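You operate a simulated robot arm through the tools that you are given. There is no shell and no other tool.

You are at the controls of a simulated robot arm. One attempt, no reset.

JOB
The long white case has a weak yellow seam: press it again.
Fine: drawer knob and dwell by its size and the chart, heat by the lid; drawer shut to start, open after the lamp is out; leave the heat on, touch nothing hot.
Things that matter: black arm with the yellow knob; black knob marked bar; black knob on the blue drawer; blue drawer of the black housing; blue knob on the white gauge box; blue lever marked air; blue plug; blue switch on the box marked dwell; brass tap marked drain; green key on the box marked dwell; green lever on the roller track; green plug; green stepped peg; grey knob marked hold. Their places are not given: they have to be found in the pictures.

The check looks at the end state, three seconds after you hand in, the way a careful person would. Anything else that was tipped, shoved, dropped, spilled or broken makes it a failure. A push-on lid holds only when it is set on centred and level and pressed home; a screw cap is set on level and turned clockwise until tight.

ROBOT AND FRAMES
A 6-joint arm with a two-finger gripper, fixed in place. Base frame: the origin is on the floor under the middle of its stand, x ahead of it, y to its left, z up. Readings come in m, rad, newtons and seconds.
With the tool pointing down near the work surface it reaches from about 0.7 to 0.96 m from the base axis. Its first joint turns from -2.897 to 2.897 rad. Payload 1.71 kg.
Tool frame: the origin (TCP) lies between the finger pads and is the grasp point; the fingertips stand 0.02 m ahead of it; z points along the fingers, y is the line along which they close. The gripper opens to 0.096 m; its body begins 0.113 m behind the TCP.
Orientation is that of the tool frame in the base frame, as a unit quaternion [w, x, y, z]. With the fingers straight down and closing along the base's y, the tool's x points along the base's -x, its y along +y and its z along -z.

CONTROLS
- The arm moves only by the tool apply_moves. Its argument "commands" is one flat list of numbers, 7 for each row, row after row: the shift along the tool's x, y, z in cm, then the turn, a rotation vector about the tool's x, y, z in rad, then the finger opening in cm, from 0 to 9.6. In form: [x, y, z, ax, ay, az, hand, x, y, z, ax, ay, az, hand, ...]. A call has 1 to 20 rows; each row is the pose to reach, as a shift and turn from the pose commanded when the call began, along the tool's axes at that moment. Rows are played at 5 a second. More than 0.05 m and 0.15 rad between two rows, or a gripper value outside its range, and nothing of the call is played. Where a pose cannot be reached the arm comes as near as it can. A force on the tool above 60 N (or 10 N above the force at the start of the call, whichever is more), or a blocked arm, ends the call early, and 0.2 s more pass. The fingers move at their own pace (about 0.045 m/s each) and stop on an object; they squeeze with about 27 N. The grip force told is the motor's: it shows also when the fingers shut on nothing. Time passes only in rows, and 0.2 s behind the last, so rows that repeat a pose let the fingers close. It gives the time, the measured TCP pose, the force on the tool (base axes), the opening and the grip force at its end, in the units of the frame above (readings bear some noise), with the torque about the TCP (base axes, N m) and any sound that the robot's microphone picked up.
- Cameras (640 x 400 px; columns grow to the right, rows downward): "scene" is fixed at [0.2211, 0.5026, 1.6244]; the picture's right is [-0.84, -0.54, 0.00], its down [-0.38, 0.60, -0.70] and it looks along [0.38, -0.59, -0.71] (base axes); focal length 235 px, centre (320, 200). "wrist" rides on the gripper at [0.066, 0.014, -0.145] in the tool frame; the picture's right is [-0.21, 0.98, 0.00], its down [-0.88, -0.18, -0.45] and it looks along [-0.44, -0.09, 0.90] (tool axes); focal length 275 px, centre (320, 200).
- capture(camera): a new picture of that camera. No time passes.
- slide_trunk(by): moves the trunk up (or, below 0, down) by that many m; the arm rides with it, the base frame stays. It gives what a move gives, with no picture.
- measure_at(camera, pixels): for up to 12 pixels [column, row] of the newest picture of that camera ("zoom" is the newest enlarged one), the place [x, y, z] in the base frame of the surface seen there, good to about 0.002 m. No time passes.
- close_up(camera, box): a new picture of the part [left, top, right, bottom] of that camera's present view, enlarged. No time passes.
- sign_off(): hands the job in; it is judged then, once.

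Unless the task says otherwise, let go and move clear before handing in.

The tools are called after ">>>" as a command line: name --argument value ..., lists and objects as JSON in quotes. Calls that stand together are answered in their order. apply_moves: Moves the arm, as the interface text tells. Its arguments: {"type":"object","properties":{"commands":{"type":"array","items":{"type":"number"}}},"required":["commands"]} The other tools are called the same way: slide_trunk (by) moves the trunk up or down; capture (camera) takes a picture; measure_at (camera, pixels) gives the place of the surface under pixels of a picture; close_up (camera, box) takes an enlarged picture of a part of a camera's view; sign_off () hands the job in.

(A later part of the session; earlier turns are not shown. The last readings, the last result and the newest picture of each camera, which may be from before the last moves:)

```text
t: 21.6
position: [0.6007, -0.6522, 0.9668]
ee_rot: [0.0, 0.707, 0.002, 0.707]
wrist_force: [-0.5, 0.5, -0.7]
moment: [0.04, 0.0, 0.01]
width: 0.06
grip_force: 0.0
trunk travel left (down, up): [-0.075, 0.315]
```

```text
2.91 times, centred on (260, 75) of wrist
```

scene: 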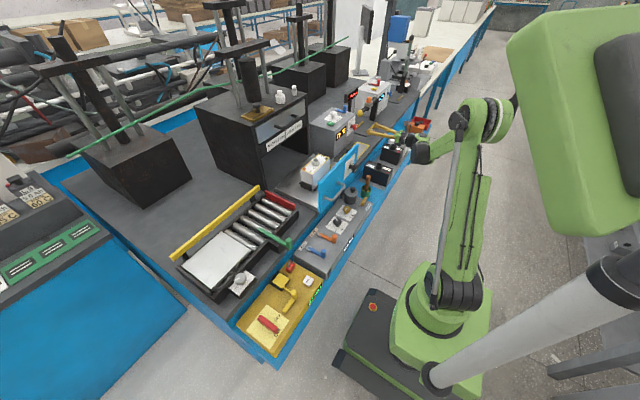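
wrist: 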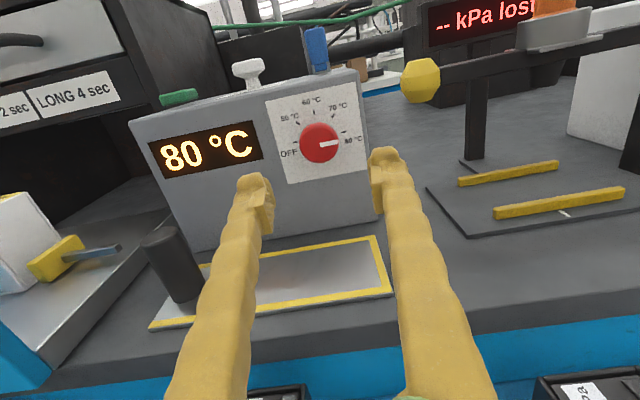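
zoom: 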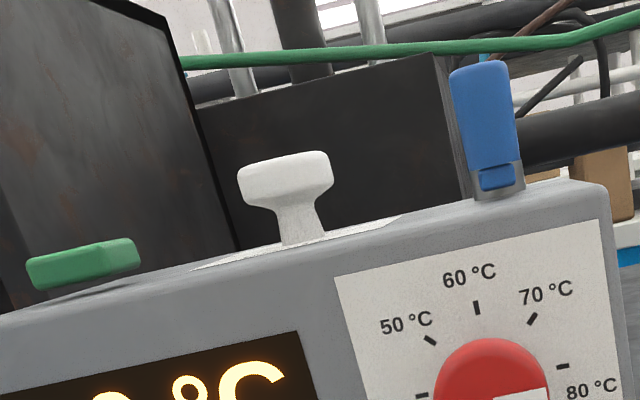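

All obstacles near the dwell knob are known. I raise straight up to z≈1.25, shift to y≈-0.577, then tilt the tool down.

>>> apply_moves --commands '[4, -1, 0, 0, 0, 0, 6, 8, -2, 0, 0, 0, 0, 6, 12, -3, 0, 0, 0, 0, 6, 16, -4, 0, 0, -0.15, 0, 6, 20, -5, 0, 0, -0.3, 0, 6, 24, -6, 2, 0, -0.45, 0, 6, 28, -7.5, 4, 0, -0.6, 0, 6, 28, -7.5, 6, 0, -0.75, 0, 6, 28, -7.5, 9, 0, -0.9, 0, 6, 28, -7.5, 12, 0, -1.05, 0, 6, 28, -7.5, 15, 0, -1.2, 0, 6, 28, -7.5, 18, 0, -1.35, 0, 6, 28, -7.5, 20, 0, -1.5, 0, 6, 28, -7.5, 22, 0, -1.5708, 0, 6, 28, -7.5, 22, 0, -1.5708, 0, 6]'

>>> capture --camera "wrist"

>>> capture --camera "scene"

```text
t: 24.8
position: [0.7552, -0.5285, 1.1977]
ee_rot: [0.001, 1.0, 0.001, -0.002]
wrist_force: [0.8, 1.3, -0.4]
moment: [-0.1, 0.11, 0.0]
width: 0.0598
grip_force: 0.1
out of reach, approached as far as the arm can: row 12, 13, 14, 15
trunk travel left (down, up): [-0.075, 0.315]
```

```text
taken
```

wrist: 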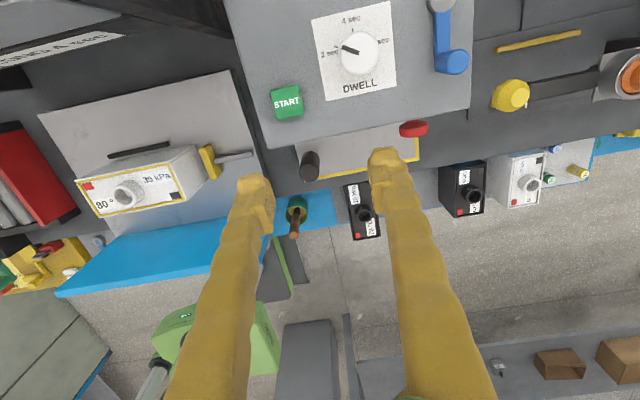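

```text
taken
```

scene: 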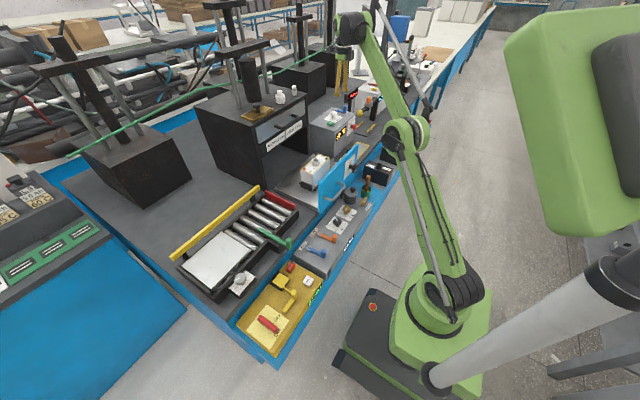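

At this trunk height the arm is fully stretched (out of reach at radius ~1.0). I raise the trunk 0.25 m again to gain reach with the tool down.

>>> slide_trunk --by 0.25

>>> apply_moves --commands '[0, 0, 0, 0, 0, 0, 6]'

```text
t: 27.4
position: [0.7533, -0.5294, 1.4494]
ee_rot: [0.0, 1.0, 0.001, -0.001]
wrist_force: [-0.7, 0.2, 0.1]
moment: [0.04, 0.0, 0.0]
width: 0.0599
grip_force: 0.0
trunk travel left (down, up): [-0.325, 0.065]
```

```text
t: 27.8
position: [0.7535, -0.5305, 1.4493]
ee_rot: [0.0, 1.0, 0.001, -0.001]
wrist_force: [0.5, -0.1, 0.2]
moment: [0.04, -0.01, -0.01]
width: 0.0602
grip_force: 0.1
trunk travel left (down, up): [-0.325, 0.065]
```

Tool is at (0.7535,-0.5305,1.449). I go to above the dwell knob (0.8205,-0.577) at z≈1.15.

>>> apply_moves --commands '[1, 0.6, 4, 0, 0, 0, 6, 2, 1.2, 8, 0, 0, 0, 6, 3, 1.8, 12, 0, 0, 0, 6, 4, 2.5, 16, 0, 0, 0, 6, 5, 3.2, 20, 0, 0, 0, 6, 6, 4, 24, 0, 0, 0, 6, 6.7, 4.65, 28, 0, 0, 0, 6, 6.7, 4.65, 30, 0, 0, 0, 6, 6.7, 4.65, 30, 0, 0, 0, 6]'

>>> capture --camera "wrist"

>>> capture --camera "scene"

```text
t: 29.8
position: [0.8188, -0.5748, 1.1458]
ee_rot: [0.0, 1.0, 0.001, 0.0]
wrist_force: [-1.4, 0.4, -0.3]
moment: [0.03, 0.07, -0.01]
width: 0.0598
grip_force: 0.0
trunk travel left (down, up): [-0.325, 0.065]
```

```text
taken
```

wrist: 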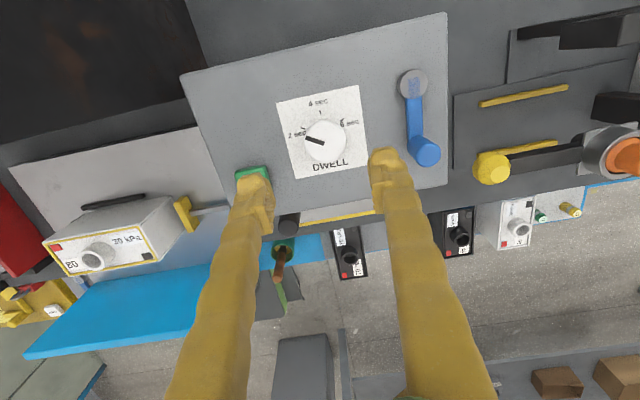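

```text
taken
```

scene: 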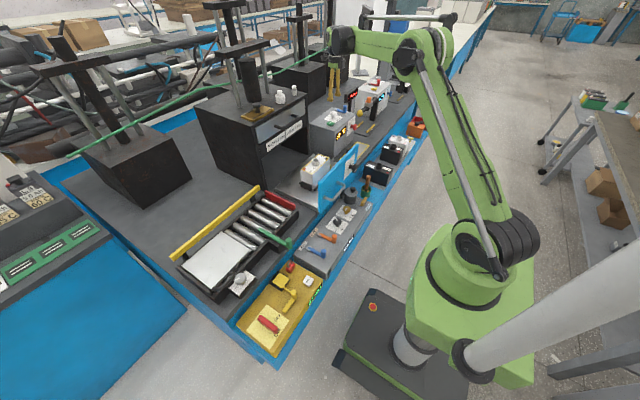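

The dial now reads 2 (left), 4 (top), 6 (right) with pointer at 2. I zoom and measure the knob precisely.

>>> close_up --camera "wrist" --box '[265, 75, 385, 185]'

>>> measure_at --camera "wrist" --pixels '[[324, 139], [310, 139], [340, 139], [324, 125], [324, 152], [275, 102], [357, 85], [368, 165], [292, 178], [320, 111], [255, 172], [424, 150]]'

```text
3.64 times, centred on (325, 130) of wrist
```

zoom: 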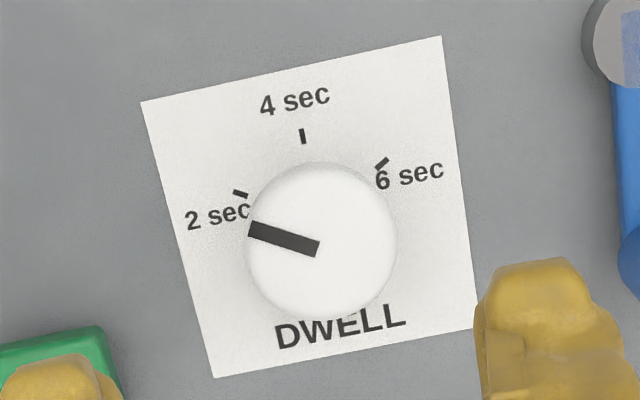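

```text
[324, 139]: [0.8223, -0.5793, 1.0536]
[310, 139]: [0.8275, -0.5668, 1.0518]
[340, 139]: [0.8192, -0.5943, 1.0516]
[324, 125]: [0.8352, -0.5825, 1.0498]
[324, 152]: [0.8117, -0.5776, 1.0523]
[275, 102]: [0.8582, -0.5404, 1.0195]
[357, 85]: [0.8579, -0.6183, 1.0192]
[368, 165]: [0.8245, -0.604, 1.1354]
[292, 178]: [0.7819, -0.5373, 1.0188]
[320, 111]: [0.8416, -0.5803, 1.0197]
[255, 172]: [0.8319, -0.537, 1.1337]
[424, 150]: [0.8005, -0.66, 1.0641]
```

Dial centre is (0.820,-0.579). I lower onto it with a 5.6 cm opening, first to z≈1.07 to check.

>>> apply_moves --commands '[0.12, 0.42, 1, 0, 0, 0, 5.6, 0.12, 0.42, 3, 0, 0, 0, 5.6, 0.12, 0.42, 5, 0, 0, 0, 5.6, 0.12, 0.42, 6.5, 0, 0, 0, 5.6, 0.12, 0.42, 7.5, 0, 0, 0, 5.6, 0.12, 0.42, 7.5, 0, 0, 0, 5.6]'

>>> capture --camera "wrist"

```text
t: 31.2
position: [0.8178, -0.5794, 1.0718]
ee_rot: [0.001, 1.0, 0.002, 0.001]
wrist_force: [0.3, -0.1, 0.5]
moment: [0.01, -0.03, -0.01]
width: 0.056
grip_force: 0.0
trunk travel left (down, up): [-0.325, 0.065]
```

```text
taken
```

wrist: 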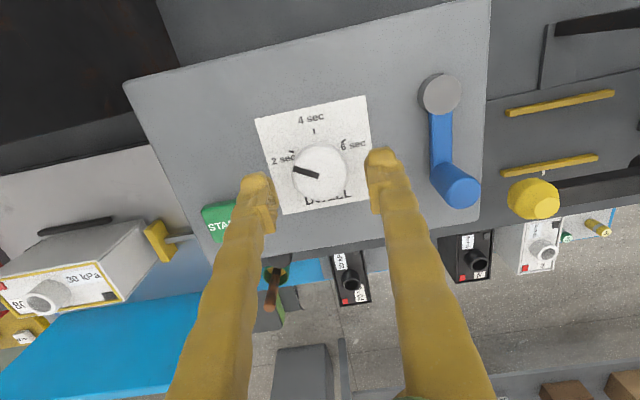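

Still centred and clear of START. I lower 2.1 cm more and close on the knob.

>>> apply_moves --commands '[0.2, 0, 0.7, 0, 0, 0, 5.6, 0.2, 0, 1.4, 0, 0, 0, 5.6, 0.2, 0, 2.0, 0, 0, 0, 5.6, 0.2, 0, 2.0, 0, 0, 0, 5, 0.2, 0, 2.0, 0, 0, 0, 3.5, 0.2, 0, 2.0, 0, 0, 0, 2, 0.2, 0, 2.0, 0, 0, 0, 2]'

>>> capture --camera "wrist"

```text
t: 32.8
position: [0.8199, -0.5794, 1.0508]
ee_rot: [0.0, 1.0, 0.001, -0.001]
wrist_force: [-7.1, -8.7, -22.3]
moment: [-0.04, -0.02, 0.04]
width: 0.0348
grip_force: 35.3
trunk travel left (down, up): [-0.325, 0.065]
```

```text
taken
```

wrist: 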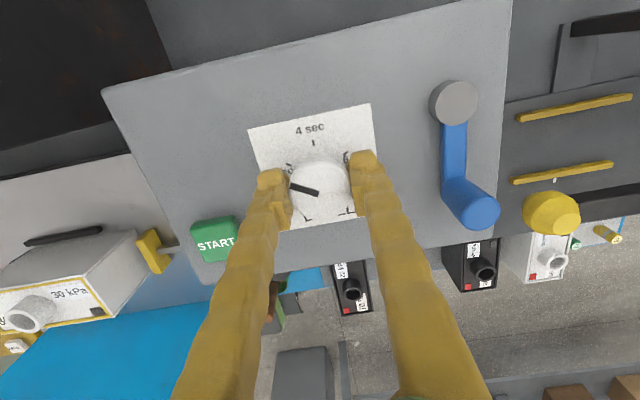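

Gripped at 3.5 cm. I turn 60° clockwise (pointer left→top, 2→4 sec).

>>> apply_moves --commands '[0, 0, 0.05, 0, 0, 0.1, 2, 0, 0, 0.1, 0, 0, 0.2, 2, 0, 0, 0.1, 0, 0, 0.3, 2, 0, 0, 0.1, 0, 0, 0.4, 2, 0, 0, 0.1, 0, 0, 0.5, 2, 0, 0, 0.1, 0, 0, 0.6, 2, 0, 0, 0.1, 0, 0, 0.7, 2, 0, 0, 0.1, 0, 0, 0.8, 2, 0, 0, 0.1, 0, 0, 0.9, 2, 0, 0, 0.1, 0, 0, 1.0, 2, 0, 0, 0.1, 0, 0, 1.047, 2, 0, 0, 0.1, 0, 0, 1.047, 2]'

>>> capture --camera "wrist"

```text
t: 35.4
position: [0.8204, -0.5798, 1.0494]
ee_rot: [0.0, 0.969, -0.248, -0.001]
wrist_force: [12.2, -26.6, 3.4]
moment: [-0.27, -0.13, 0.02]
width: 0.0343
grip_force: 35.6
out of reach, approached as far as the arm can: row 6, 7, 8, 9, 10, 11, 12
trunk travel left (down, up): [-0.325, 0.065]
```

```text
taken
```

wrist: 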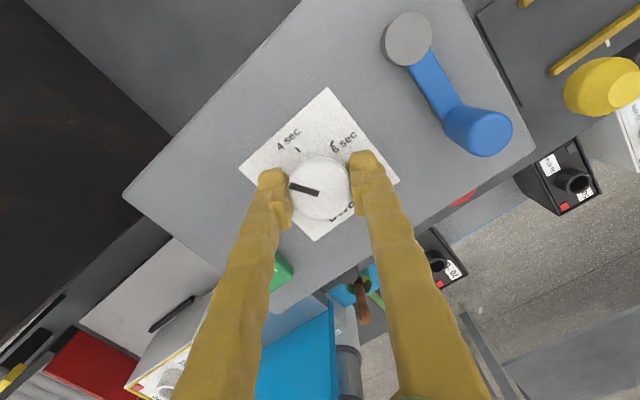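

The wrist joint hit its limit after 0.5 rad, so the knob is about half way. I open, rotate the gripper back 0.6 rad, and regrip.

>>> apply_moves --commands '[0, 0, 0, 0, 0, 0, 4, 0, 0, 0, 0, 0, 0, 5.6, 0, 0, -0.1, 0, 0, 0, 5.6, 0, 0, -0.1, 0, 0, -0.15, 5.6, 0, 0, -0.1, 0, 0, -0.3, 5.6, 0, 0, -0.1, 0, 0, -0.45, 5.6, 0, 0, -0.1, 0, 0, -0.6, 5.6, 0, 0, -0.1, 0, 0, -0.6, 5.6]'

>>> capture --camera "wrist"

```text
t: 37.2
position: [0.8203, -0.5771, 1.0508]
ee_rot: [0.0, 0.999, 0.052, 0.001]
wrist_force: [0.5, 0.2, 0.1]
moment: [0.0, 0.02, 0.07]
width: 0.0561
grip_force: 0.0
trunk travel left (down, up): [-0.325, 0.065]
```

```text
taken
```

wrist: 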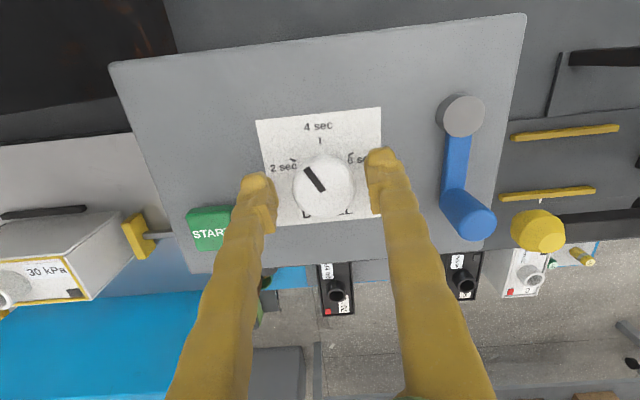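

The pointer is now about 30° short of 4 sec. I regrip (shifting 2 mm toward −y) and turn a further 0.547 rad.

>>> apply_moves --commands '[0, 0.22, 0, 0, 0, 0, 5.6, 0, 0.22, 0, 0, 0, 0, 4, 0, 0.22, 0, 0, 0, 0, 2, 0, 0.22, 0, 0, 0, 0, 2, 0, 0.22, 0, 0, 0, 0.1, 2, 0, 0.22, 0, 0, 0, 0.2, 2, 0, 0.22, 0, 0, 0, 0.3, 2, 0, 0.22, 0, 0, 0, 0.4, 2, 0, 0.22, 0, 0, 0, 0.5, 2, 0, 0.22, 0, 0, 0, 0.547, 2, 0, 0.22, 0, 0, 0, 0.547, 2]'

>>> capture --camera "wrist"

```text
t: 39.5
position: [0.817, -0.5776, 1.0511]
ee_rot: [-0.004, 0.976, -0.219, 0.006]
wrist_force: [51.0, 15.0, -102.1]
moment: [-0.52, 0.11, 0.21]
width: 0.0352
grip_force: 35.1
trunk travel left (down, up): [-0.325, 0.065]
stopped in row 11: the force on the tool passed its limit at 61 N (the readings are from after the stop); the commanded pose is now the measured one
```

```text
taken
```

wrist: 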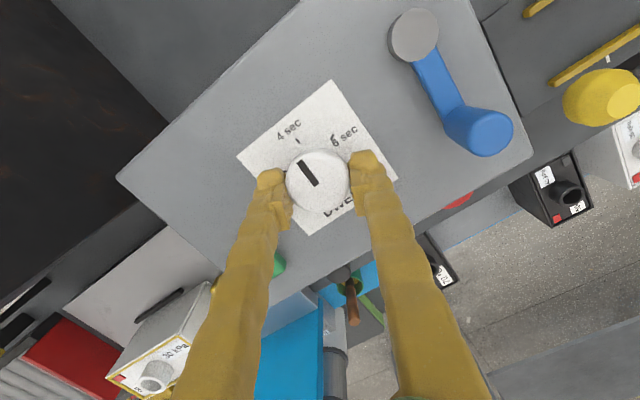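

Force rose to ~100 N (pulling up on the knob) as the wrist neared its limit, so I release immediately and look.

>>> apply_moves --commands '[0, 0, 0, 0, 0, 0, 3.8, 0, 0, 0, 0, 0, 0, 5.6, 0, 0, 0, 0, 0, 0, 5.6]'

>>> capture --camera "wrist"

>>> close_up --camera "wrist" --box '[235, 75, 405, 240]'

```text
t: 40.2
position: [0.8063, -0.5791, 1.0612]
ee_rot: [-0.001, 0.975, -0.221, 0.006]
wrist_force: [0.8, -0.7, 0.4]
moment: [-0.01, 0.12, -0.02]
width: 0.0561
grip_force: 0.0
trunk travel left (down, up): [-0.325, 0.065]
```

```text
taken
```

wrist: 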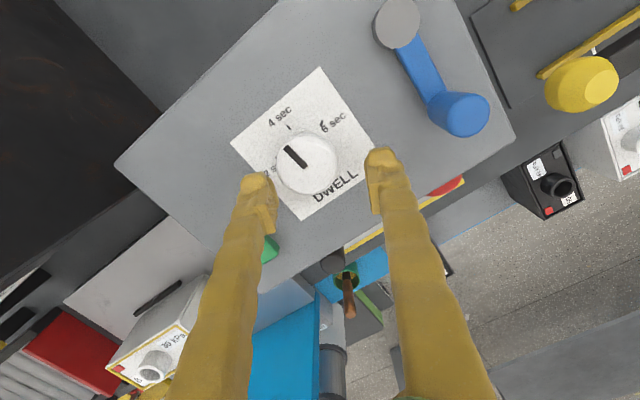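

```text
2.42 times, centred on (320, 158) of wrist
```

zoom: 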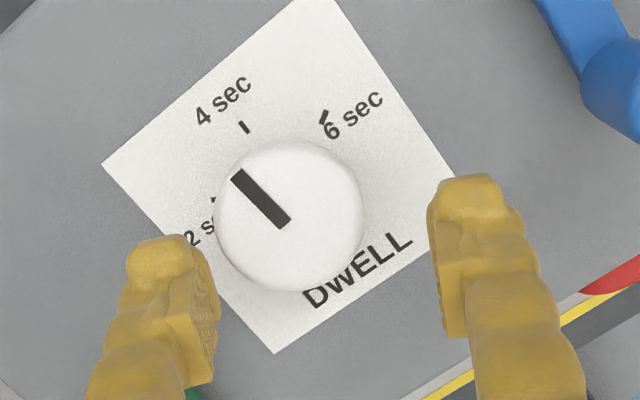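

The pointer is now roughly 10–14° short of 4 sec. I lift 3 cm, rotate the gripper back well away from the wrist limit, and look again.

>>> apply_moves --commands '[0, 0, -2, 0, 0, 0, 5.6, 0, 0, -4, 0, 0, 0, 5.6, 0, 0, -4, 0, 0, -0.15, 5.6, 0, 0, -4, 0, 0, -0.3, 5.6, 0, 0, -4, 0, 0, -0.45, 5.6, 0, 0, -4, 0, 0, -0.6, 5.6, 0, 0, -4, 0, 0, -0.75, 5.6, 0, 0, -4, 0, 0, -0.75, 5.6]'

>>> capture --camera "wrist"

>>> close_up --camera "wrist" --box '[235, 75, 405, 200]'

```text
t: 42.0
position: [0.8047, -0.5799, 1.1028]
ee_rot: [0.001, 0.988, 0.153, 0.006]
wrist_force: [0.3, -0.9, 0.1]
moment: [-0.03, 0.0, -0.03]
width: 0.0559
grip_force: 0.1
trunk travel left (down, up): [-0.325, 0.065]
```

```text
taken
```

wrist: 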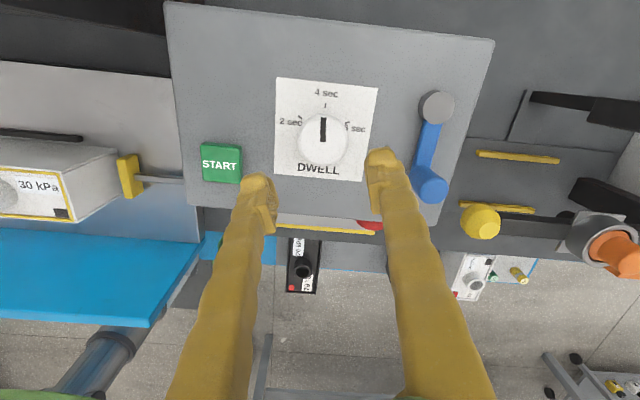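

```text
3.20 times, centred on (320, 138) of wrist
```

zoom: 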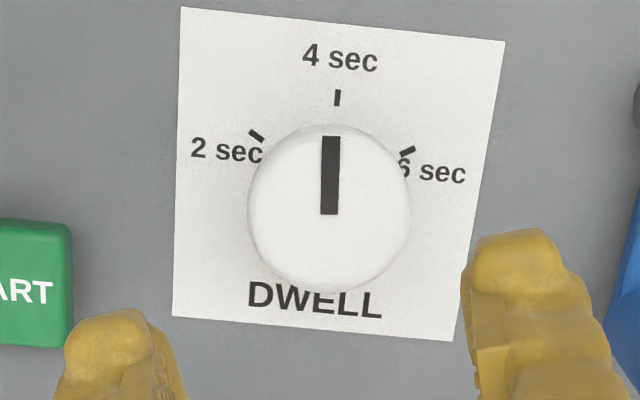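

Straight view shows the pointer within about 4–5° of the 4 sec tick. I measure its ends to quantify the error.

>>> measure_at --camera "zoom" --pixels '[[330, 140], [331, 150], [330, 170], [329, 190], [329, 210], [336, 104], [338, 90], [183, 10], [173, 315], [503, 45], [452, 338], [328, 208]]'

>>> close_up --camera "wrist" --box '[290, 90, 360, 170]'

```text
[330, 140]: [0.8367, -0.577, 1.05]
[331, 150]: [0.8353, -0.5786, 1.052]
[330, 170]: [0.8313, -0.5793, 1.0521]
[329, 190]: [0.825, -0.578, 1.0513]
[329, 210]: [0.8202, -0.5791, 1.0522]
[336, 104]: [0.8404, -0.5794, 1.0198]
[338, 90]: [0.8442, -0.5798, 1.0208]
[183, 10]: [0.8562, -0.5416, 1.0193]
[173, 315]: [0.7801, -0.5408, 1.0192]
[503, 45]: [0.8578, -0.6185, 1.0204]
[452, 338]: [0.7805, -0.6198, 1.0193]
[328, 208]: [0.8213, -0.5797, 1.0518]
```

```text
5.00 times, centred on (325, 130) of wrist
```

zoom: 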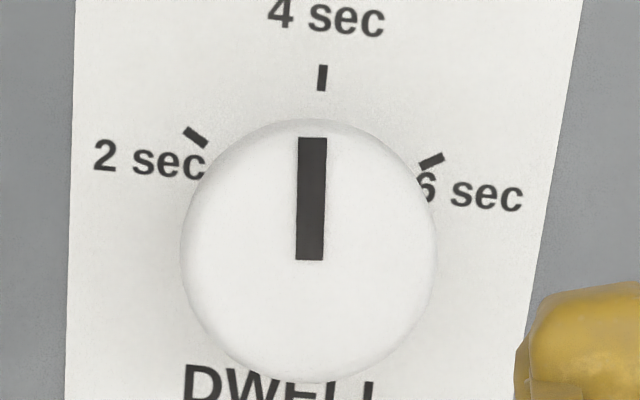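

Pointer is ~4° short of the tick; knob centre refines to (0.8187,-0.580). I'll regrip with the wrist away from its limit and add a small 0.07 rad correction.

>>> apply_moves --commands '[0.6, 0.2, 1, 0, -0.006, 0.1, 5.2, 1.33, 0.42, 2.5, 0, -0.012, 0.2, 5.2, 1.33, 0.42, 3.5, 0, -0.012, 0.2, 5.2, 1.33, 0.42, 4.5, 0, -0.012, 0.2, 5.2, 1.33, 0.42, 5.2, 0, -0.012, 0.2, 5.2, 1.33, 0.42, 5.2, 0, -0.012, 0.2, 5.2]'

>>> capture --camera "wrist"

```text
t: 43.5
position: [0.8176, -0.5793, 1.0521]
ee_rot: [0.001, 0.999, 0.053, 0.0]
wrist_force: [0.0, -1.0, -1.0]
moment: [0.0, -0.02, 0.0]
width: 0.0518
grip_force: 0.0
trunk travel left (down, up): [-0.325, 0.065]
```

```text
taken
```

wrist: 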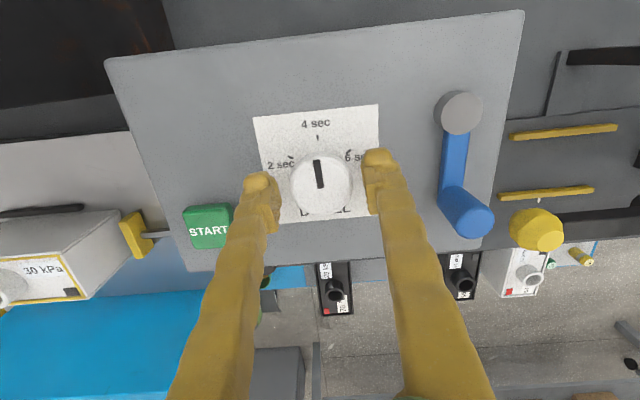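

Centred over the knob. I close, turn 0.075 rad clockwise, and release in place.

>>> apply_moves --commands '[0.1, 0, 0, 0, 0, 0, 4, 0.1, 0, 0, 0, 0, 0, 2, 0.1, 0, 0, 0, 0, 0, 2, 0.1, 0, 0, 0, 0, 0.04, 2, 0.1, 0, 0, 0, 0, 0.075, 2, 0.1, 0, 0, 0, 0, 0.075, 2]'

>>> apply_moves --commands '[0, 0, 0, 0, 0, 0, 4, 0, 0, 0, 0, 0, 0, 5.6, 0, 0, 0, 0, 0, 0, 5.6, 0, 0, -2, 0, 0, 0, 5.6, 0, 0, -4, 0, 0, 0, 5.6, 0, 0, -6, 0, 0, 0, 5.6]'

>>> capture --camera "wrist"

>>> close_up --camera "wrist" --box '[260, 80, 390, 190]'

```text
t: 44.9
position: [0.8188, -0.5804, 1.0508]
ee_rot: [0.002, 1.0, 0.015, 0.0]
wrist_force: [-6.5, 3.4, -6.8]
moment: [-0.75, 0.0, -0.01]
width: 0.0352
grip_force: 34.8
trunk travel left (down, up): [-0.325, 0.065]
```

```text
t: 46.2
position: [0.8191, -0.5806, 1.1122]
ee_rot: [0.001, 1.0, 0.015, 0.001]
wrist_force: [0.3, 0.0, 0.2]
moment: [0.01, -0.01, -0.06]
width: 0.0561
grip_force: 0.0
trunk travel left (down, up): [-0.325, 0.065]
```

```text
taken
```

wrist: 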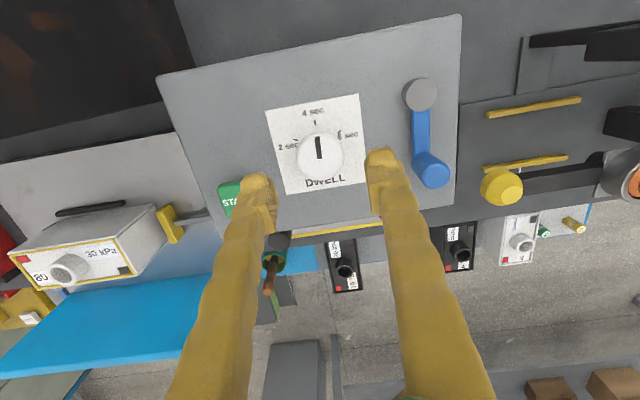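

```text
3.64 times, centred on (325, 135) of wrist
```

zoom: 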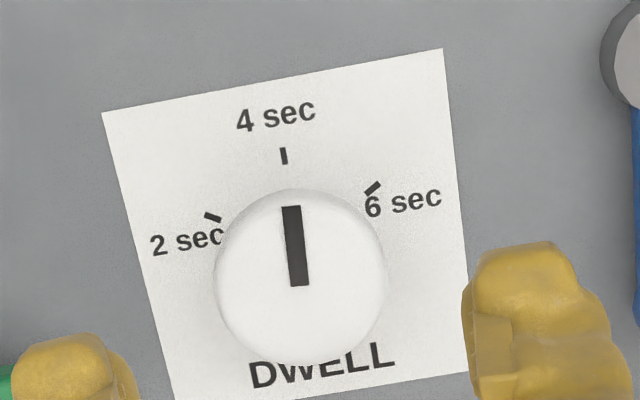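

The pointer is now very close to the 4 sec tick; I check by measurement.

>>> measure_at --camera "zoom" --pixels '[[292, 208], [293, 215], [294, 230], [296, 245], [298, 265], [300, 283], [283, 149], [285, 163]]'

>>> close_up --camera "scene" --box '[305, 95, 375, 150]'

```text
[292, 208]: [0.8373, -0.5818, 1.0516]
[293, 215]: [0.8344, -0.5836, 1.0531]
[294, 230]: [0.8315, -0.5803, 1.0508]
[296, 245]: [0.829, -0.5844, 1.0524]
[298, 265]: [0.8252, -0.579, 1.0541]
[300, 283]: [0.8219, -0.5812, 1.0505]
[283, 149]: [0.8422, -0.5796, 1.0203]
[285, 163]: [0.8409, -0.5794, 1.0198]
```

```text
7.27 times, centred on (340, 122) of scene
```

zoom: 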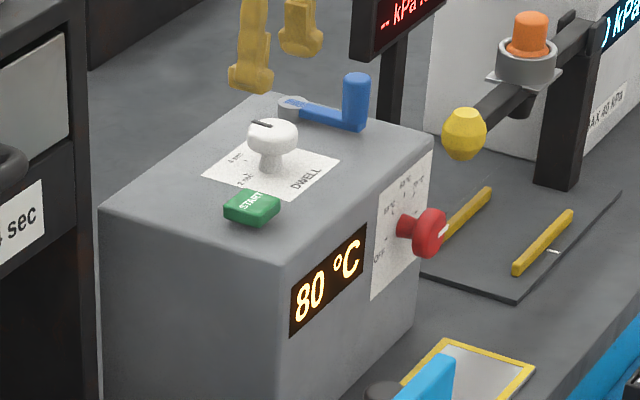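

Dwell is at 4 sec and display shows 80 °C. Before going to the drawer knob I measure the brush handle, the pot and things in front of the drawer for clearance.

>>> close_up --camera "scene" --box '[330, 160, 400, 220]'

>>> measure_at --camera "zoom" --pixels '[[326, 133], [323, 160], [300, 215], [177, 235], [178, 215], [178, 270], [290, 290], [155, 140], [110, 300], [60, 200], [205, 90], [330, 240]]'

```text
6.67 times, centred on (365, 190) of scene
```

zoom: 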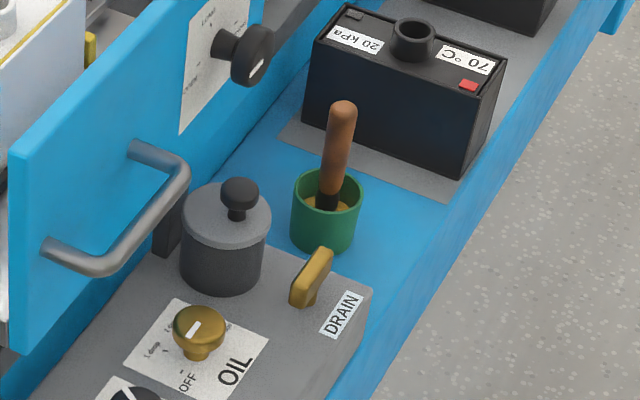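

```text
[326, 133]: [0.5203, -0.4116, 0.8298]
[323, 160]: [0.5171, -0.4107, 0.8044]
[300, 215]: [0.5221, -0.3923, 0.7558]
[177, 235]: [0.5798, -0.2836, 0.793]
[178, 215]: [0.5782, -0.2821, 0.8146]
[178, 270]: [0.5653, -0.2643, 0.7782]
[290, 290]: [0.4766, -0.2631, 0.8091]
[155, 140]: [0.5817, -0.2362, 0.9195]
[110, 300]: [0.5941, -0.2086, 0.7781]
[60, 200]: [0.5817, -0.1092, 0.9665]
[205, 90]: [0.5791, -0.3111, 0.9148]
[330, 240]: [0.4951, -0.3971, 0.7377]
```

Brush handle top (z≈0.86) and pot lid (≈0.83) stay below the path at z≈0.95. I rise, retreat and tilt back to horizontal in front of the drawer at height.

>>> apply_moves --commands '[0, 0, -4, 0, 0, 0, 6, 0, 0, -8, 0, 0, 0, 6, 0, 0, -13, 0, 0, 0, 6, -3, -2.1, -13, 0, 0.131, 0, 6, -6, -4.2, -13, 0, 0.262, 0, 6, -9, -6.3, -13, 0, 0.393, 0, 6, -12, -8.4, -13, 0, 0.524, 0, 6, -15, -10.5, -13, 0, 0.654, 0, 6, -18, -12.6, -13, 0, 0.785, 0, 6, -21, -14.7, -13, 0, 0.916, 0, 6, -24, -16.8, -13, 0, 1.047, 0, 6, -27, -18.9, -13, 0, 1.178, 0, 6, -30, -21, -13, 0, 1.309, 0, 6, -33, -23.1, -13, 0, 1.44, 0, 6, -36, -25.2, -13, 0, 1.5708, 0, 6, -36, -25.2, -13, 0, 1.5708, 0, 6]'

>>> capture --camera "wrist"

>>> capture --camera "scene"

```text
t: 49.6
position: [0.4515, -0.3398, 1.2385]
ee_rot: [-0.011, 0.706, 0.012, 0.708]
wrist_force: [0.5, 0.1, 0.0]
moment: [0.02, -0.01, -0.01]
width: 0.0598
grip_force: 0.1
trunk travel left (down, up): [-0.325, 0.065]
```

```text
taken
```

wrist: 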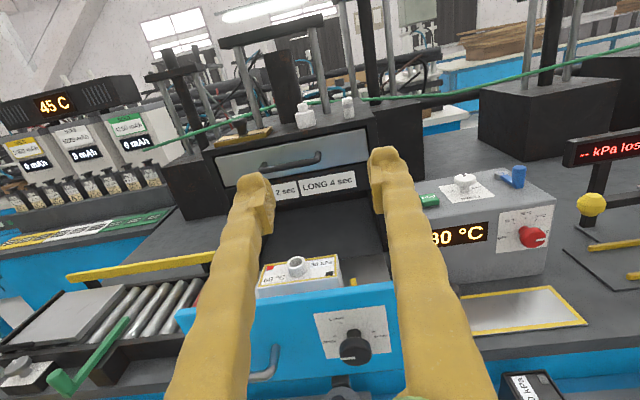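

```text
taken
```

scene: 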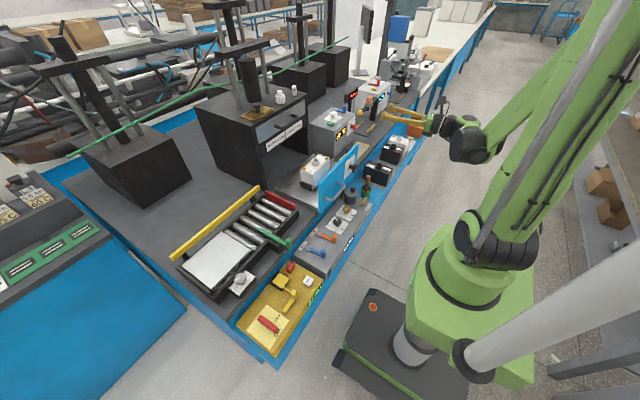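

Reached (0.4515,-0.3398,1.2385) horizontal with no reach complaint, and the drawer dial is visible near (350,335). I zoom and measure it.

>>> close_up --camera "wrist" --box '[300, 290, 400, 380]'

>>> measure_at --camera "zoom" --pixels '[[320, 260], [300, 290], [340, 290], [205, 180], [400, 150], [440, 330], [250, 350]]'

>>> slide_trunk --by -0.2

>>> capture --camera "wrist"

```text
4.44 times, centred on (350, 335) of wrist
```

zoom: 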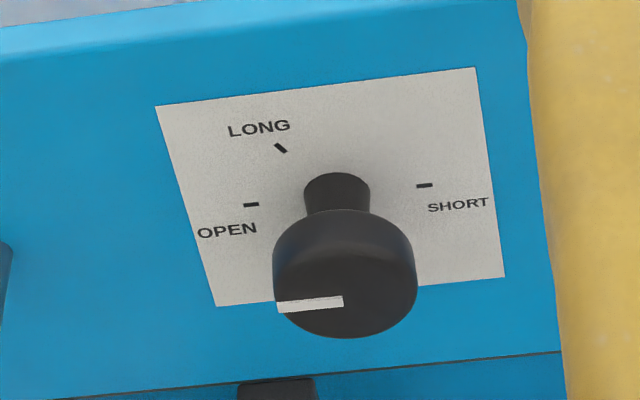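

```text
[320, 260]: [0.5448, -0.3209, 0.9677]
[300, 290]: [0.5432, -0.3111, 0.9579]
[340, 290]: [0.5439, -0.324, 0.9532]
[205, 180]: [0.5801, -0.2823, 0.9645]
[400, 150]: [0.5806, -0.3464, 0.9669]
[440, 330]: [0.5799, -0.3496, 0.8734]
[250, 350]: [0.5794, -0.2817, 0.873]
```

```text
t: 51.8
position: [0.4524, -0.3394, 1.0389]
ee_rot: [-0.009, 0.706, 0.011, 0.708]
wrist_force: [1.3, -0.5, -0.1]
moment: [0.0, 0.02, 0.04]
width: 0.06
grip_force: 0.1
trunk travel left (down, up): [-0.125, 0.265]
```

```text
taken
```

wrist: 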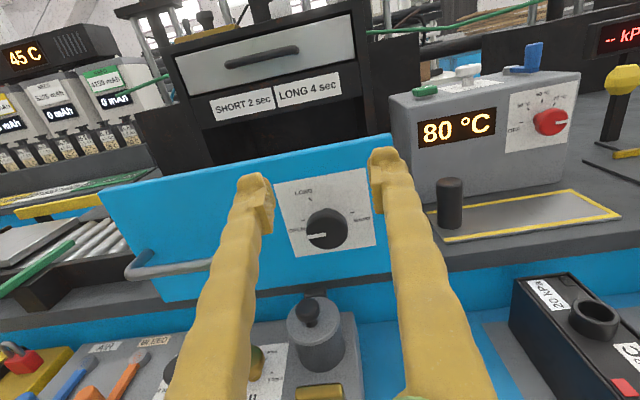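

The dial is now seen frontally at (325,225): OPEN left, LONG upper-left, SHORT right, pointer on OPEN. I zoom to measure tick angles.

>>> close_up --camera "wrist" --box '[265, 165, 385, 265]'

>>> measure_at --camera "zoom" --pixels '[[330, 255], [280, 270], [310, 268], [240, 165], [400, 180], [180, 230], [80, 90], [450, 40], [510, 330], [150, 380], [450, 200], [330, 215]]'

```text
4.00 times, centred on (325, 215) of wrist
```

zoom: 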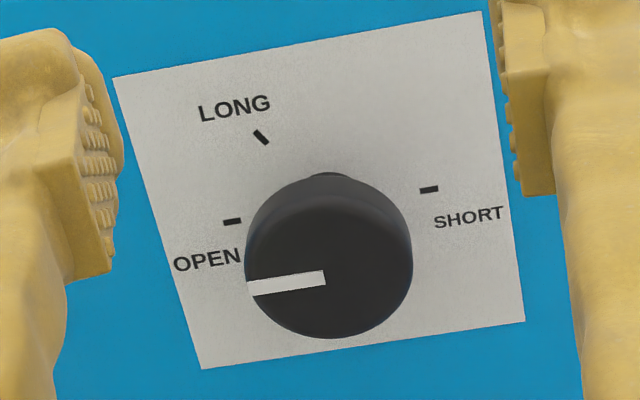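

```text
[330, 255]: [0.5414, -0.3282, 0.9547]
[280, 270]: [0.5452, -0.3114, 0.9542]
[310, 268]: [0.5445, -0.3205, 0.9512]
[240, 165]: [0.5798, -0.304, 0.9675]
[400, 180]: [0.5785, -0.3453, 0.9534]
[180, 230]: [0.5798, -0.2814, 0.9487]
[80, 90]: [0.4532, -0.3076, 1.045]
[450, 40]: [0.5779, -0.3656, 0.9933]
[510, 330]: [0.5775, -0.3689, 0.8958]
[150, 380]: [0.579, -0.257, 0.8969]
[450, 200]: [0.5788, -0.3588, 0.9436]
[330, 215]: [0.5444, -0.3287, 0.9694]
```

I measure the exact tick positions and label corners.

>>> measure_at --camera "zoom" --pixels '[[232, 221], [261, 137], [257, 133], [265, 142], [429, 189], [118, 80], [475, 15], [520, 318], [205, 365], [330, 275], [250, 287], [410, 260]]'

```text
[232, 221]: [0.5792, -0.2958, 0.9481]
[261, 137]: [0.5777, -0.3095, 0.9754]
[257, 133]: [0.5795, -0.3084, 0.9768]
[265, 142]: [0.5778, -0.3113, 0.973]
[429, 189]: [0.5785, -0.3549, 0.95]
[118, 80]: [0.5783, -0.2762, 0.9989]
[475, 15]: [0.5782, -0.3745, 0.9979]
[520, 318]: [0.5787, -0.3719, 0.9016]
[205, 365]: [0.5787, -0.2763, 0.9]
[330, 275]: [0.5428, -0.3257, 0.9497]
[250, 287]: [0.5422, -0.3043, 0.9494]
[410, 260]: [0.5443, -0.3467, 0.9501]
```

Dial centre (y,z)=(-0.325, 0.949); LONG is 60° clockwise from OPEN; knob ~4.2 cm across, head front x≈0.543. I correct a small yaw and come down in front of the knob, then pre-roll −0.5 rad.

>>> apply_moves --commands '[-3, -0.5, 0, -0.014, 0, 0, 6.2, -6, -1, 0.5, -0.028, 0, 0, 6.2, -9, -1.44, 1, -0.028, 0, 0, 6.2, -9, -1.44, 1.5, -0.028, 0, 0, 6.2]'

>>> apply_moves --commands '[0, 0, 0, 0, 0, -0.13, 6.2, 0, 0, 0, 0, 0, -0.26, 6.2, 0, 0, 0, 0, 0, -0.39, 6.2, 0, 0, 0, 0, 0, -0.5, 6.2, 0, 0, 0, 0, 0, -0.5, 6.2]'

>>> capture --camera "wrist"

>>> capture --camera "scene"

```text
t: 52.8
position: [0.4692, -0.3314, 0.9763]
ee_rot: [-0.001, 0.707, 0.002, 0.707]
wrist_force: [0.1, 0.8, 0.5]
moment: [-0.01, -0.03, -0.04]
width: 0.062
grip_force: 0.1
out of reach, approached as far as the arm can: row 3, 4
trunk travel left (down, up): [-0.125, 0.265]
```

```text
t: 54.0
position: [0.4696, -0.3333, 0.978]
ee_rot: [0.176, 0.684, 0.176, 0.685]
wrist_force: [-1.0, -0.1, 0.5]
moment: [0.0, -0.01, -0.01]
width: 0.062
grip_force: 0.1
trunk travel left (down, up): [-0.125, 0.265]
```

```text
taken
```

wrist: 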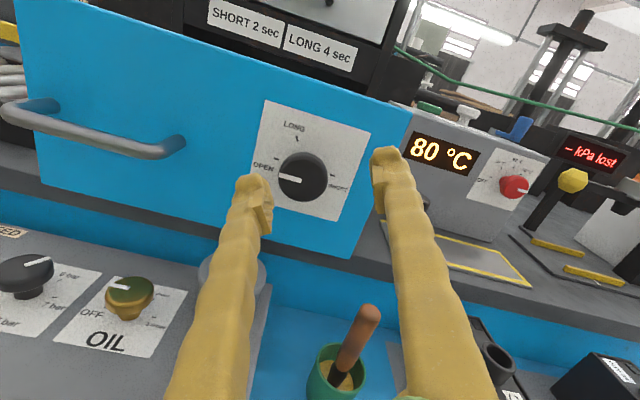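

```text
taken
```

scene: 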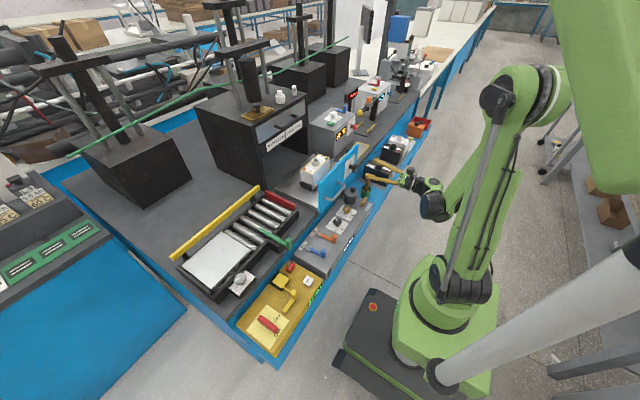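

The arm is near its fold limit here (z stuck at 0.978). I lower the trunk 3 cm so the tool drops to z≈0.948, then re-check.

>>> slide_trunk --by -0.029

>>> capture --camera "wrist"

```text
t: 54.8
position: [0.47, -0.3331, 0.9486]
ee_rot: [0.175, 0.684, 0.176, 0.686]
wrist_force: [0.4, 0.2, -0.3]
moment: [0.02, 0.01, -0.01]
width: 0.062
grip_force: 0.0
trunk travel left (down, up): [-0.096, 0.294]
```

```text
taken
```

wrist: 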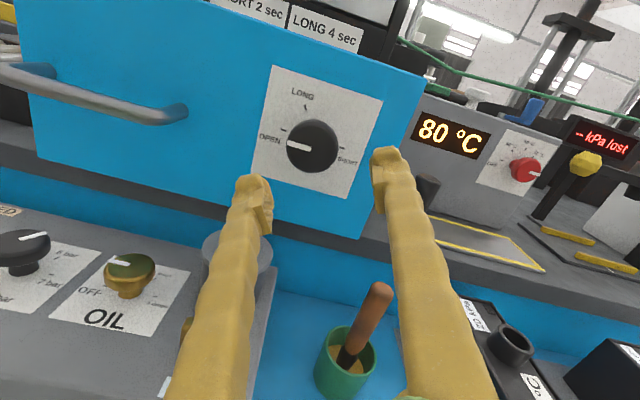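

Now at z 0.9486, y -0.333. I shift 8 mm left (in rolled tool axes) and advance 4.5 cm, then check alignment.

>>> apply_moves --commands '[0.38, -0.7, 1, 0, 0, 0, 6.2, 0.38, -0.7, 2.2, 0, 0, 0, 6.2, 0.38, -0.7, 3.4, 0, 0, 0, 6.2, 0.38, -0.7, 4.5, 0, 0, 0, 6.2, 0.38, -0.7, 4.5, 0, 0, 0, 6.2]'

>>> capture --camera "wrist"

```text
t: 56.0
position: [0.5142, -0.3241, 0.9484]
ee_rot: [0.176, 0.684, 0.176, 0.686]
wrist_force: [0.6, -0.3, -0.6]
moment: [-0.01, -0.04, 0.01]
width: 0.0621
grip_force: 0.0
trunk travel left (down, up): [-0.096, 0.294]
```

```text
taken
```

wrist: 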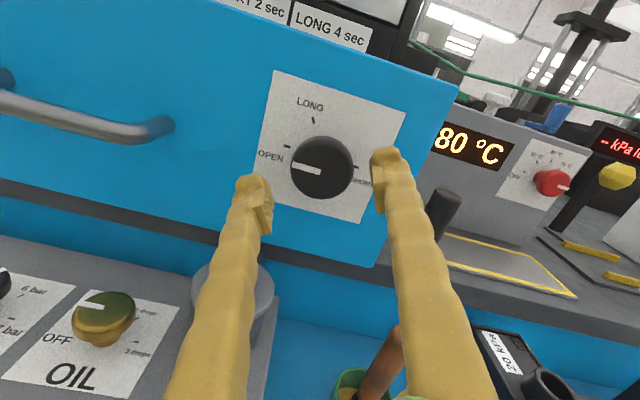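

Well centred (knob at (321,168)). I advance 3.4 cm and close on the knob.

>>> apply_moves --commands '[0, 0.08, 1.2, 0, 0, 0, 6.2, 0, 0.08, 2.4, 0, 0, 0, 6.2, 0, 0.08, 3.4, 0, 0, 0, 6.2, 0, 0.08, 3.4, 0, 0, 0, 5, 0, 0.08, 3.4, 0, 0, 0, 3.5, 0, 0.08, 3.4, 0, 0, 0, 2, 0, 0.08, 3.4, 0, 0, 0, 2]'

>>> capture --camera "wrist"

```text
t: 57.6
position: [0.5478, -0.3258, 0.9484]
ee_rot: [0.175, 0.684, 0.174, 0.686]
wrist_force: [8.2, -20.6, 23.3]
moment: [-0.02, -0.05, -0.25]
width: 0.0405
grip_force: 35.1
trunk travel left (down, up): [-0.096, 0.294]
```

```text
taken
```

wrist: 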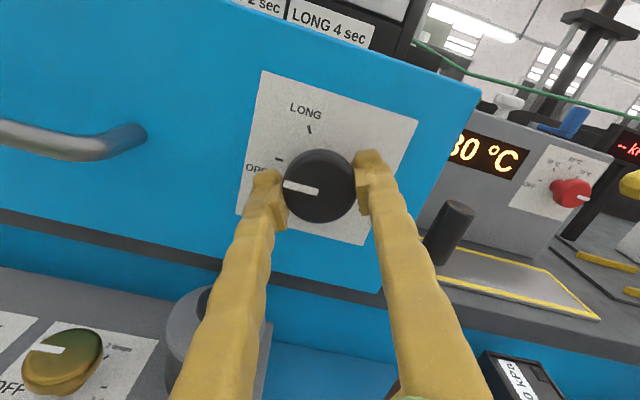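

Gripped (4.05 cm wide) with ~29 N bias along +tool y, so I ease 1.5 mm that way and turn 60° clockwise to LONG.

>>> apply_moves --commands '[0, 0.15, 0, 0, 0, 0, 2, 0, 0.15, 0, 0, 0, 0.1, 2, 0, 0.15, 0, 0, 0, 0.2, 2, 0, 0.15, 0, 0, 0, 0.3, 2, 0, 0.15, 0, 0, 0, 0.4, 2, 0, 0.15, 0, 0, 0, 0.5, 2, 0, 0.15, 0, 0, 0, 0.6, 2, 0, 0.15, 0, 0, 0, 0.7, 2, 0, 0.15, 0, 0, 0, 0.8, 2, 0, 0.15, 0, 0, 0, 0.9, 2, 0, 0.15, 0, 0, 0, 1.0, 2, 0, 0.15, 0, 0, 0, 1.06, 2, 0, 0.15, 0, 0, 0, 1.06, 2]'

>>> capture --camera "wrist"

>>> capture --camera "scene"

```text
t: 60.4
position: [0.5479, -0.3255, 0.9496]
ee_rot: [-0.196, 0.68, -0.193, 0.68]
wrist_force: [2.5, 30.2, -10.4]
moment: [-0.03, 0.22, 0.33]
width: 0.04
grip_force: 34.4
trunk travel left (down, up): [-0.096, 0.294]
```

```text
taken
```

wrist: 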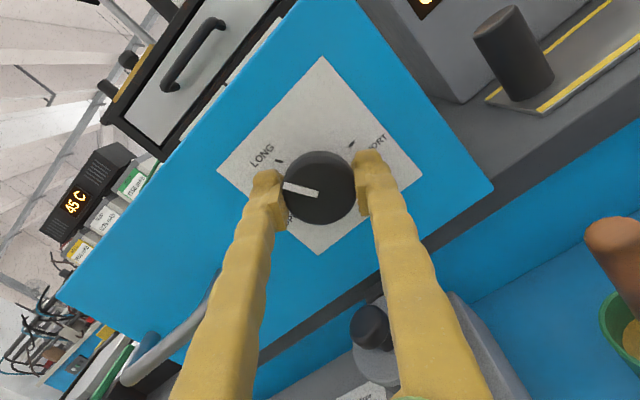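

```text
taken
```

scene: 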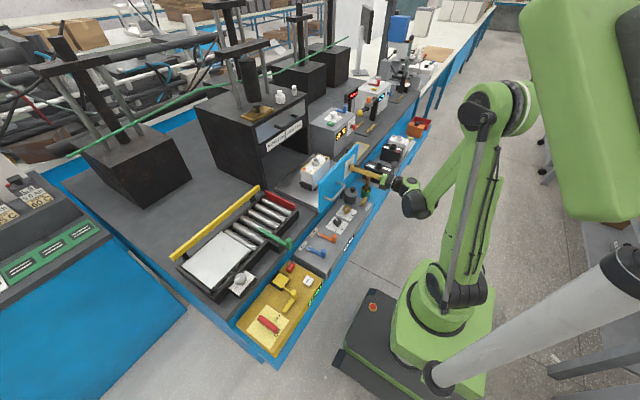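

The LONG tick now sits where OPEN was relative to the pointer. I open and back off 6 cm, then roll level to verify.

>>> apply_moves --commands '[0, 0, 0, 0, 0, 0, 4.5, 0, 0, 0, 0, 0, 0, 6.2, 0, 0, 0, 0, 0, 0, 6.2, 0, 0, -2, 0, 0, 0, 6.2, 0, 0, -4, 0, 0, 0, 6.2, 0, 0, -6, 0, 0, 0, 6.2, 0, 0, -6, 0, 0, -0.14, 6.2, 0, 0, -6, 0, 0, -0.28, 6.2, 0, 0, -6, 0, 0, -0.42, 6.2, 0, 0, -6, 0, 0, -0.56, 6.2, 0, 0, -6, 0, 0, -0.56, 6.2]'

>>> capture --camera "wrist"

>>> close_up --camera "scene" --box '[295, 140, 375, 200]'

```text
t: 62.8
position: [0.4892, -0.3271, 0.949]
ee_rot: [0.0, 0.707, 0.001, 0.707]
wrist_force: [-0.1, 0.8, -0.4]
moment: [0.04, -0.01, 0.0]
width: 0.0621
grip_force: 0.1
trunk travel left (down, up): [-0.096, 0.294]
```

```text
taken
```

wrist: 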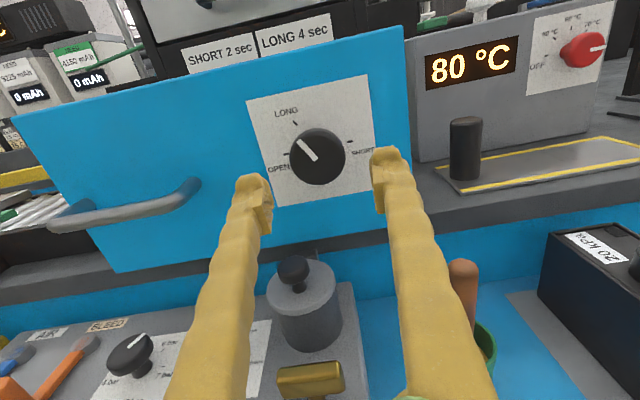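

```text
6.67 times, centred on (335, 170) of scene
```

zoom: 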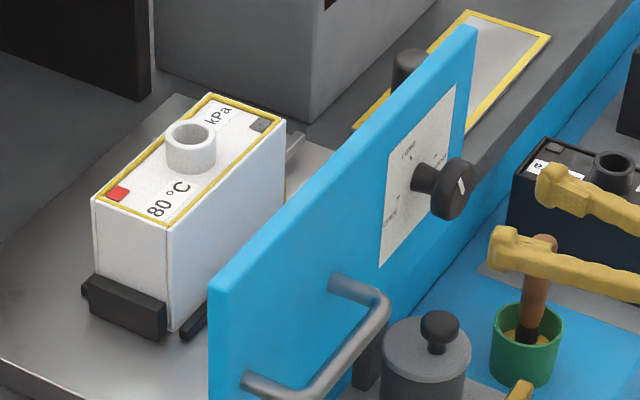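

The jaw moved in behind the case and the pointer aims at LONG. I zoom the dial to check the angle.

>>> close_up --camera "wrist" --box '[240, 70, 390, 210]'

>>> measure_at --camera "zoom" --pixels '[[283, 195], [291, 207], [300, 218], [308, 230], [313, 238], [237, 152], [207, 243], [460, 203]]'

```text
2.86 times, centred on (315, 140) of wrist
```

zoom: 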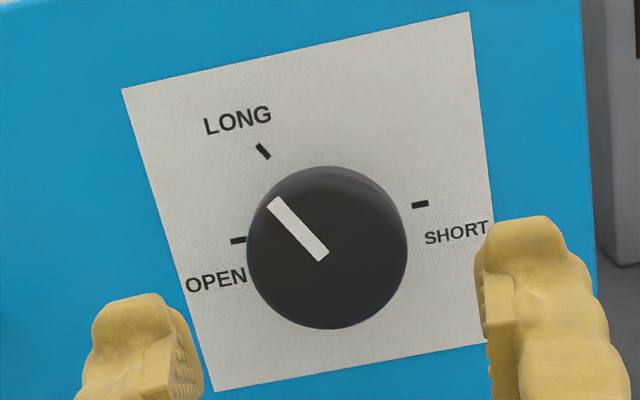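

```text
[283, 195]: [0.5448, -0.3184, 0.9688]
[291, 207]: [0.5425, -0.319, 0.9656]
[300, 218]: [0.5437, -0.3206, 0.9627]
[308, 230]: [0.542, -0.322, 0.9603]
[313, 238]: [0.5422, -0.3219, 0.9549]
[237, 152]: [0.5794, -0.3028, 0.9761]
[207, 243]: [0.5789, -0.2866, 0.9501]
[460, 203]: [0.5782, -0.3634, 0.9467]
```

Pointer is on LONG within a couple of degrees and the jaw clamps the case. Next I'll push the drawer shut with closed fingers on the blue face between knob and handle; first raise the tool 9 cm and lower the trunk for more fold room.

>>> apply_moves --commands '[3, 0, 0, 0, 0, 0, 3, 6, 0, 0, 0, 0, 0, 1, 9, 0, 0, 0, 0, 0, 0, 10, 0, 0, 0, 0, 0, 0, 10, 0, 0, 0, 0, 0, 0]'

>>> slide_trunk --by -0.09

>>> apply_moves --commands '[0, -2.5, 0, 0, 0, 0, 0, 0, -5, 0, 0, 0, 0, 0, 0, -7.5, 0, 0, 0, 0, 0, 0, -7.5, 0, 0, 0, 0, 0]'

>>> capture --camera "wrist"

>>> capture --camera "scene"

```text
t: 64.0
position: [0.4877, -0.3267, 1.0478]
ee_rot: [0.001, 0.706, 0.002, 0.708]
wrist_force: [0.7, 0.2, 0.4]
moment: [0.01, 0.03, 0.01]
width: 0.0001
grip_force: 26.9
trunk travel left (down, up): [-0.096, 0.294]
```

```text
t: 65.2
position: [0.4871, -0.3258, 0.9581]
ee_rot: [0.0, 0.706, 0.002, 0.708]
wrist_force: [0.1, 1.0, 0.6]
moment: [0.03, 0.0, -0.01]
width: 0.0002
grip_force: 27.1
trunk travel left (down, up): [-0.006, 0.384]
```

```text
t: 66.2
position: [0.4884, -0.2514, 0.9577]
ee_rot: [0.001, 0.707, 0.001, 0.708]
wrist_force: [-0.8, 0.3, -0.5]
moment: [0.01, -0.02, 0.02]
width: 0.0001
grip_force: 26.9
trunk travel left (down, up): [-0.006, 0.384]
```

```text
taken
```

wrist: 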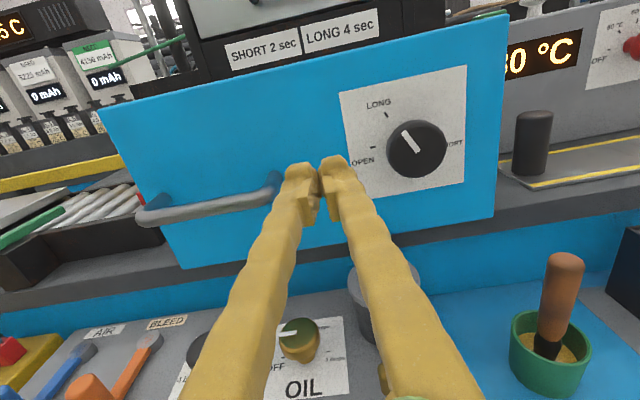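

```text
taken
```

scene: 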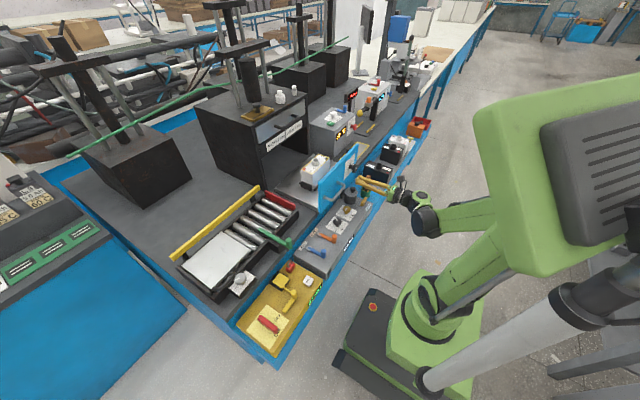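

Fingers are closed at y≈-0.251. I measure the handle's right end to make sure the fingertips land between handle and dial.

>>> measure_at --camera "wrist" --pixels '[[275, 185], [277, 176], [268, 195], [200, 210], [145, 215], [150, 205], [297, 170], [330, 165], [290, 175], [345, 170]]'

```text
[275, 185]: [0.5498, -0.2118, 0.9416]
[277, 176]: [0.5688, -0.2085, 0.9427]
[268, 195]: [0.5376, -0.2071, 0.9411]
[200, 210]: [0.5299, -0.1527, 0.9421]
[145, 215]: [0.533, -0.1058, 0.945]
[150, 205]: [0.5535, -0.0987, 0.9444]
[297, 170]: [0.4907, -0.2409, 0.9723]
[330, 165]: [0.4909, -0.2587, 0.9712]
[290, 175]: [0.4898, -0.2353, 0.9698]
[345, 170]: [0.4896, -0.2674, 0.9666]
```

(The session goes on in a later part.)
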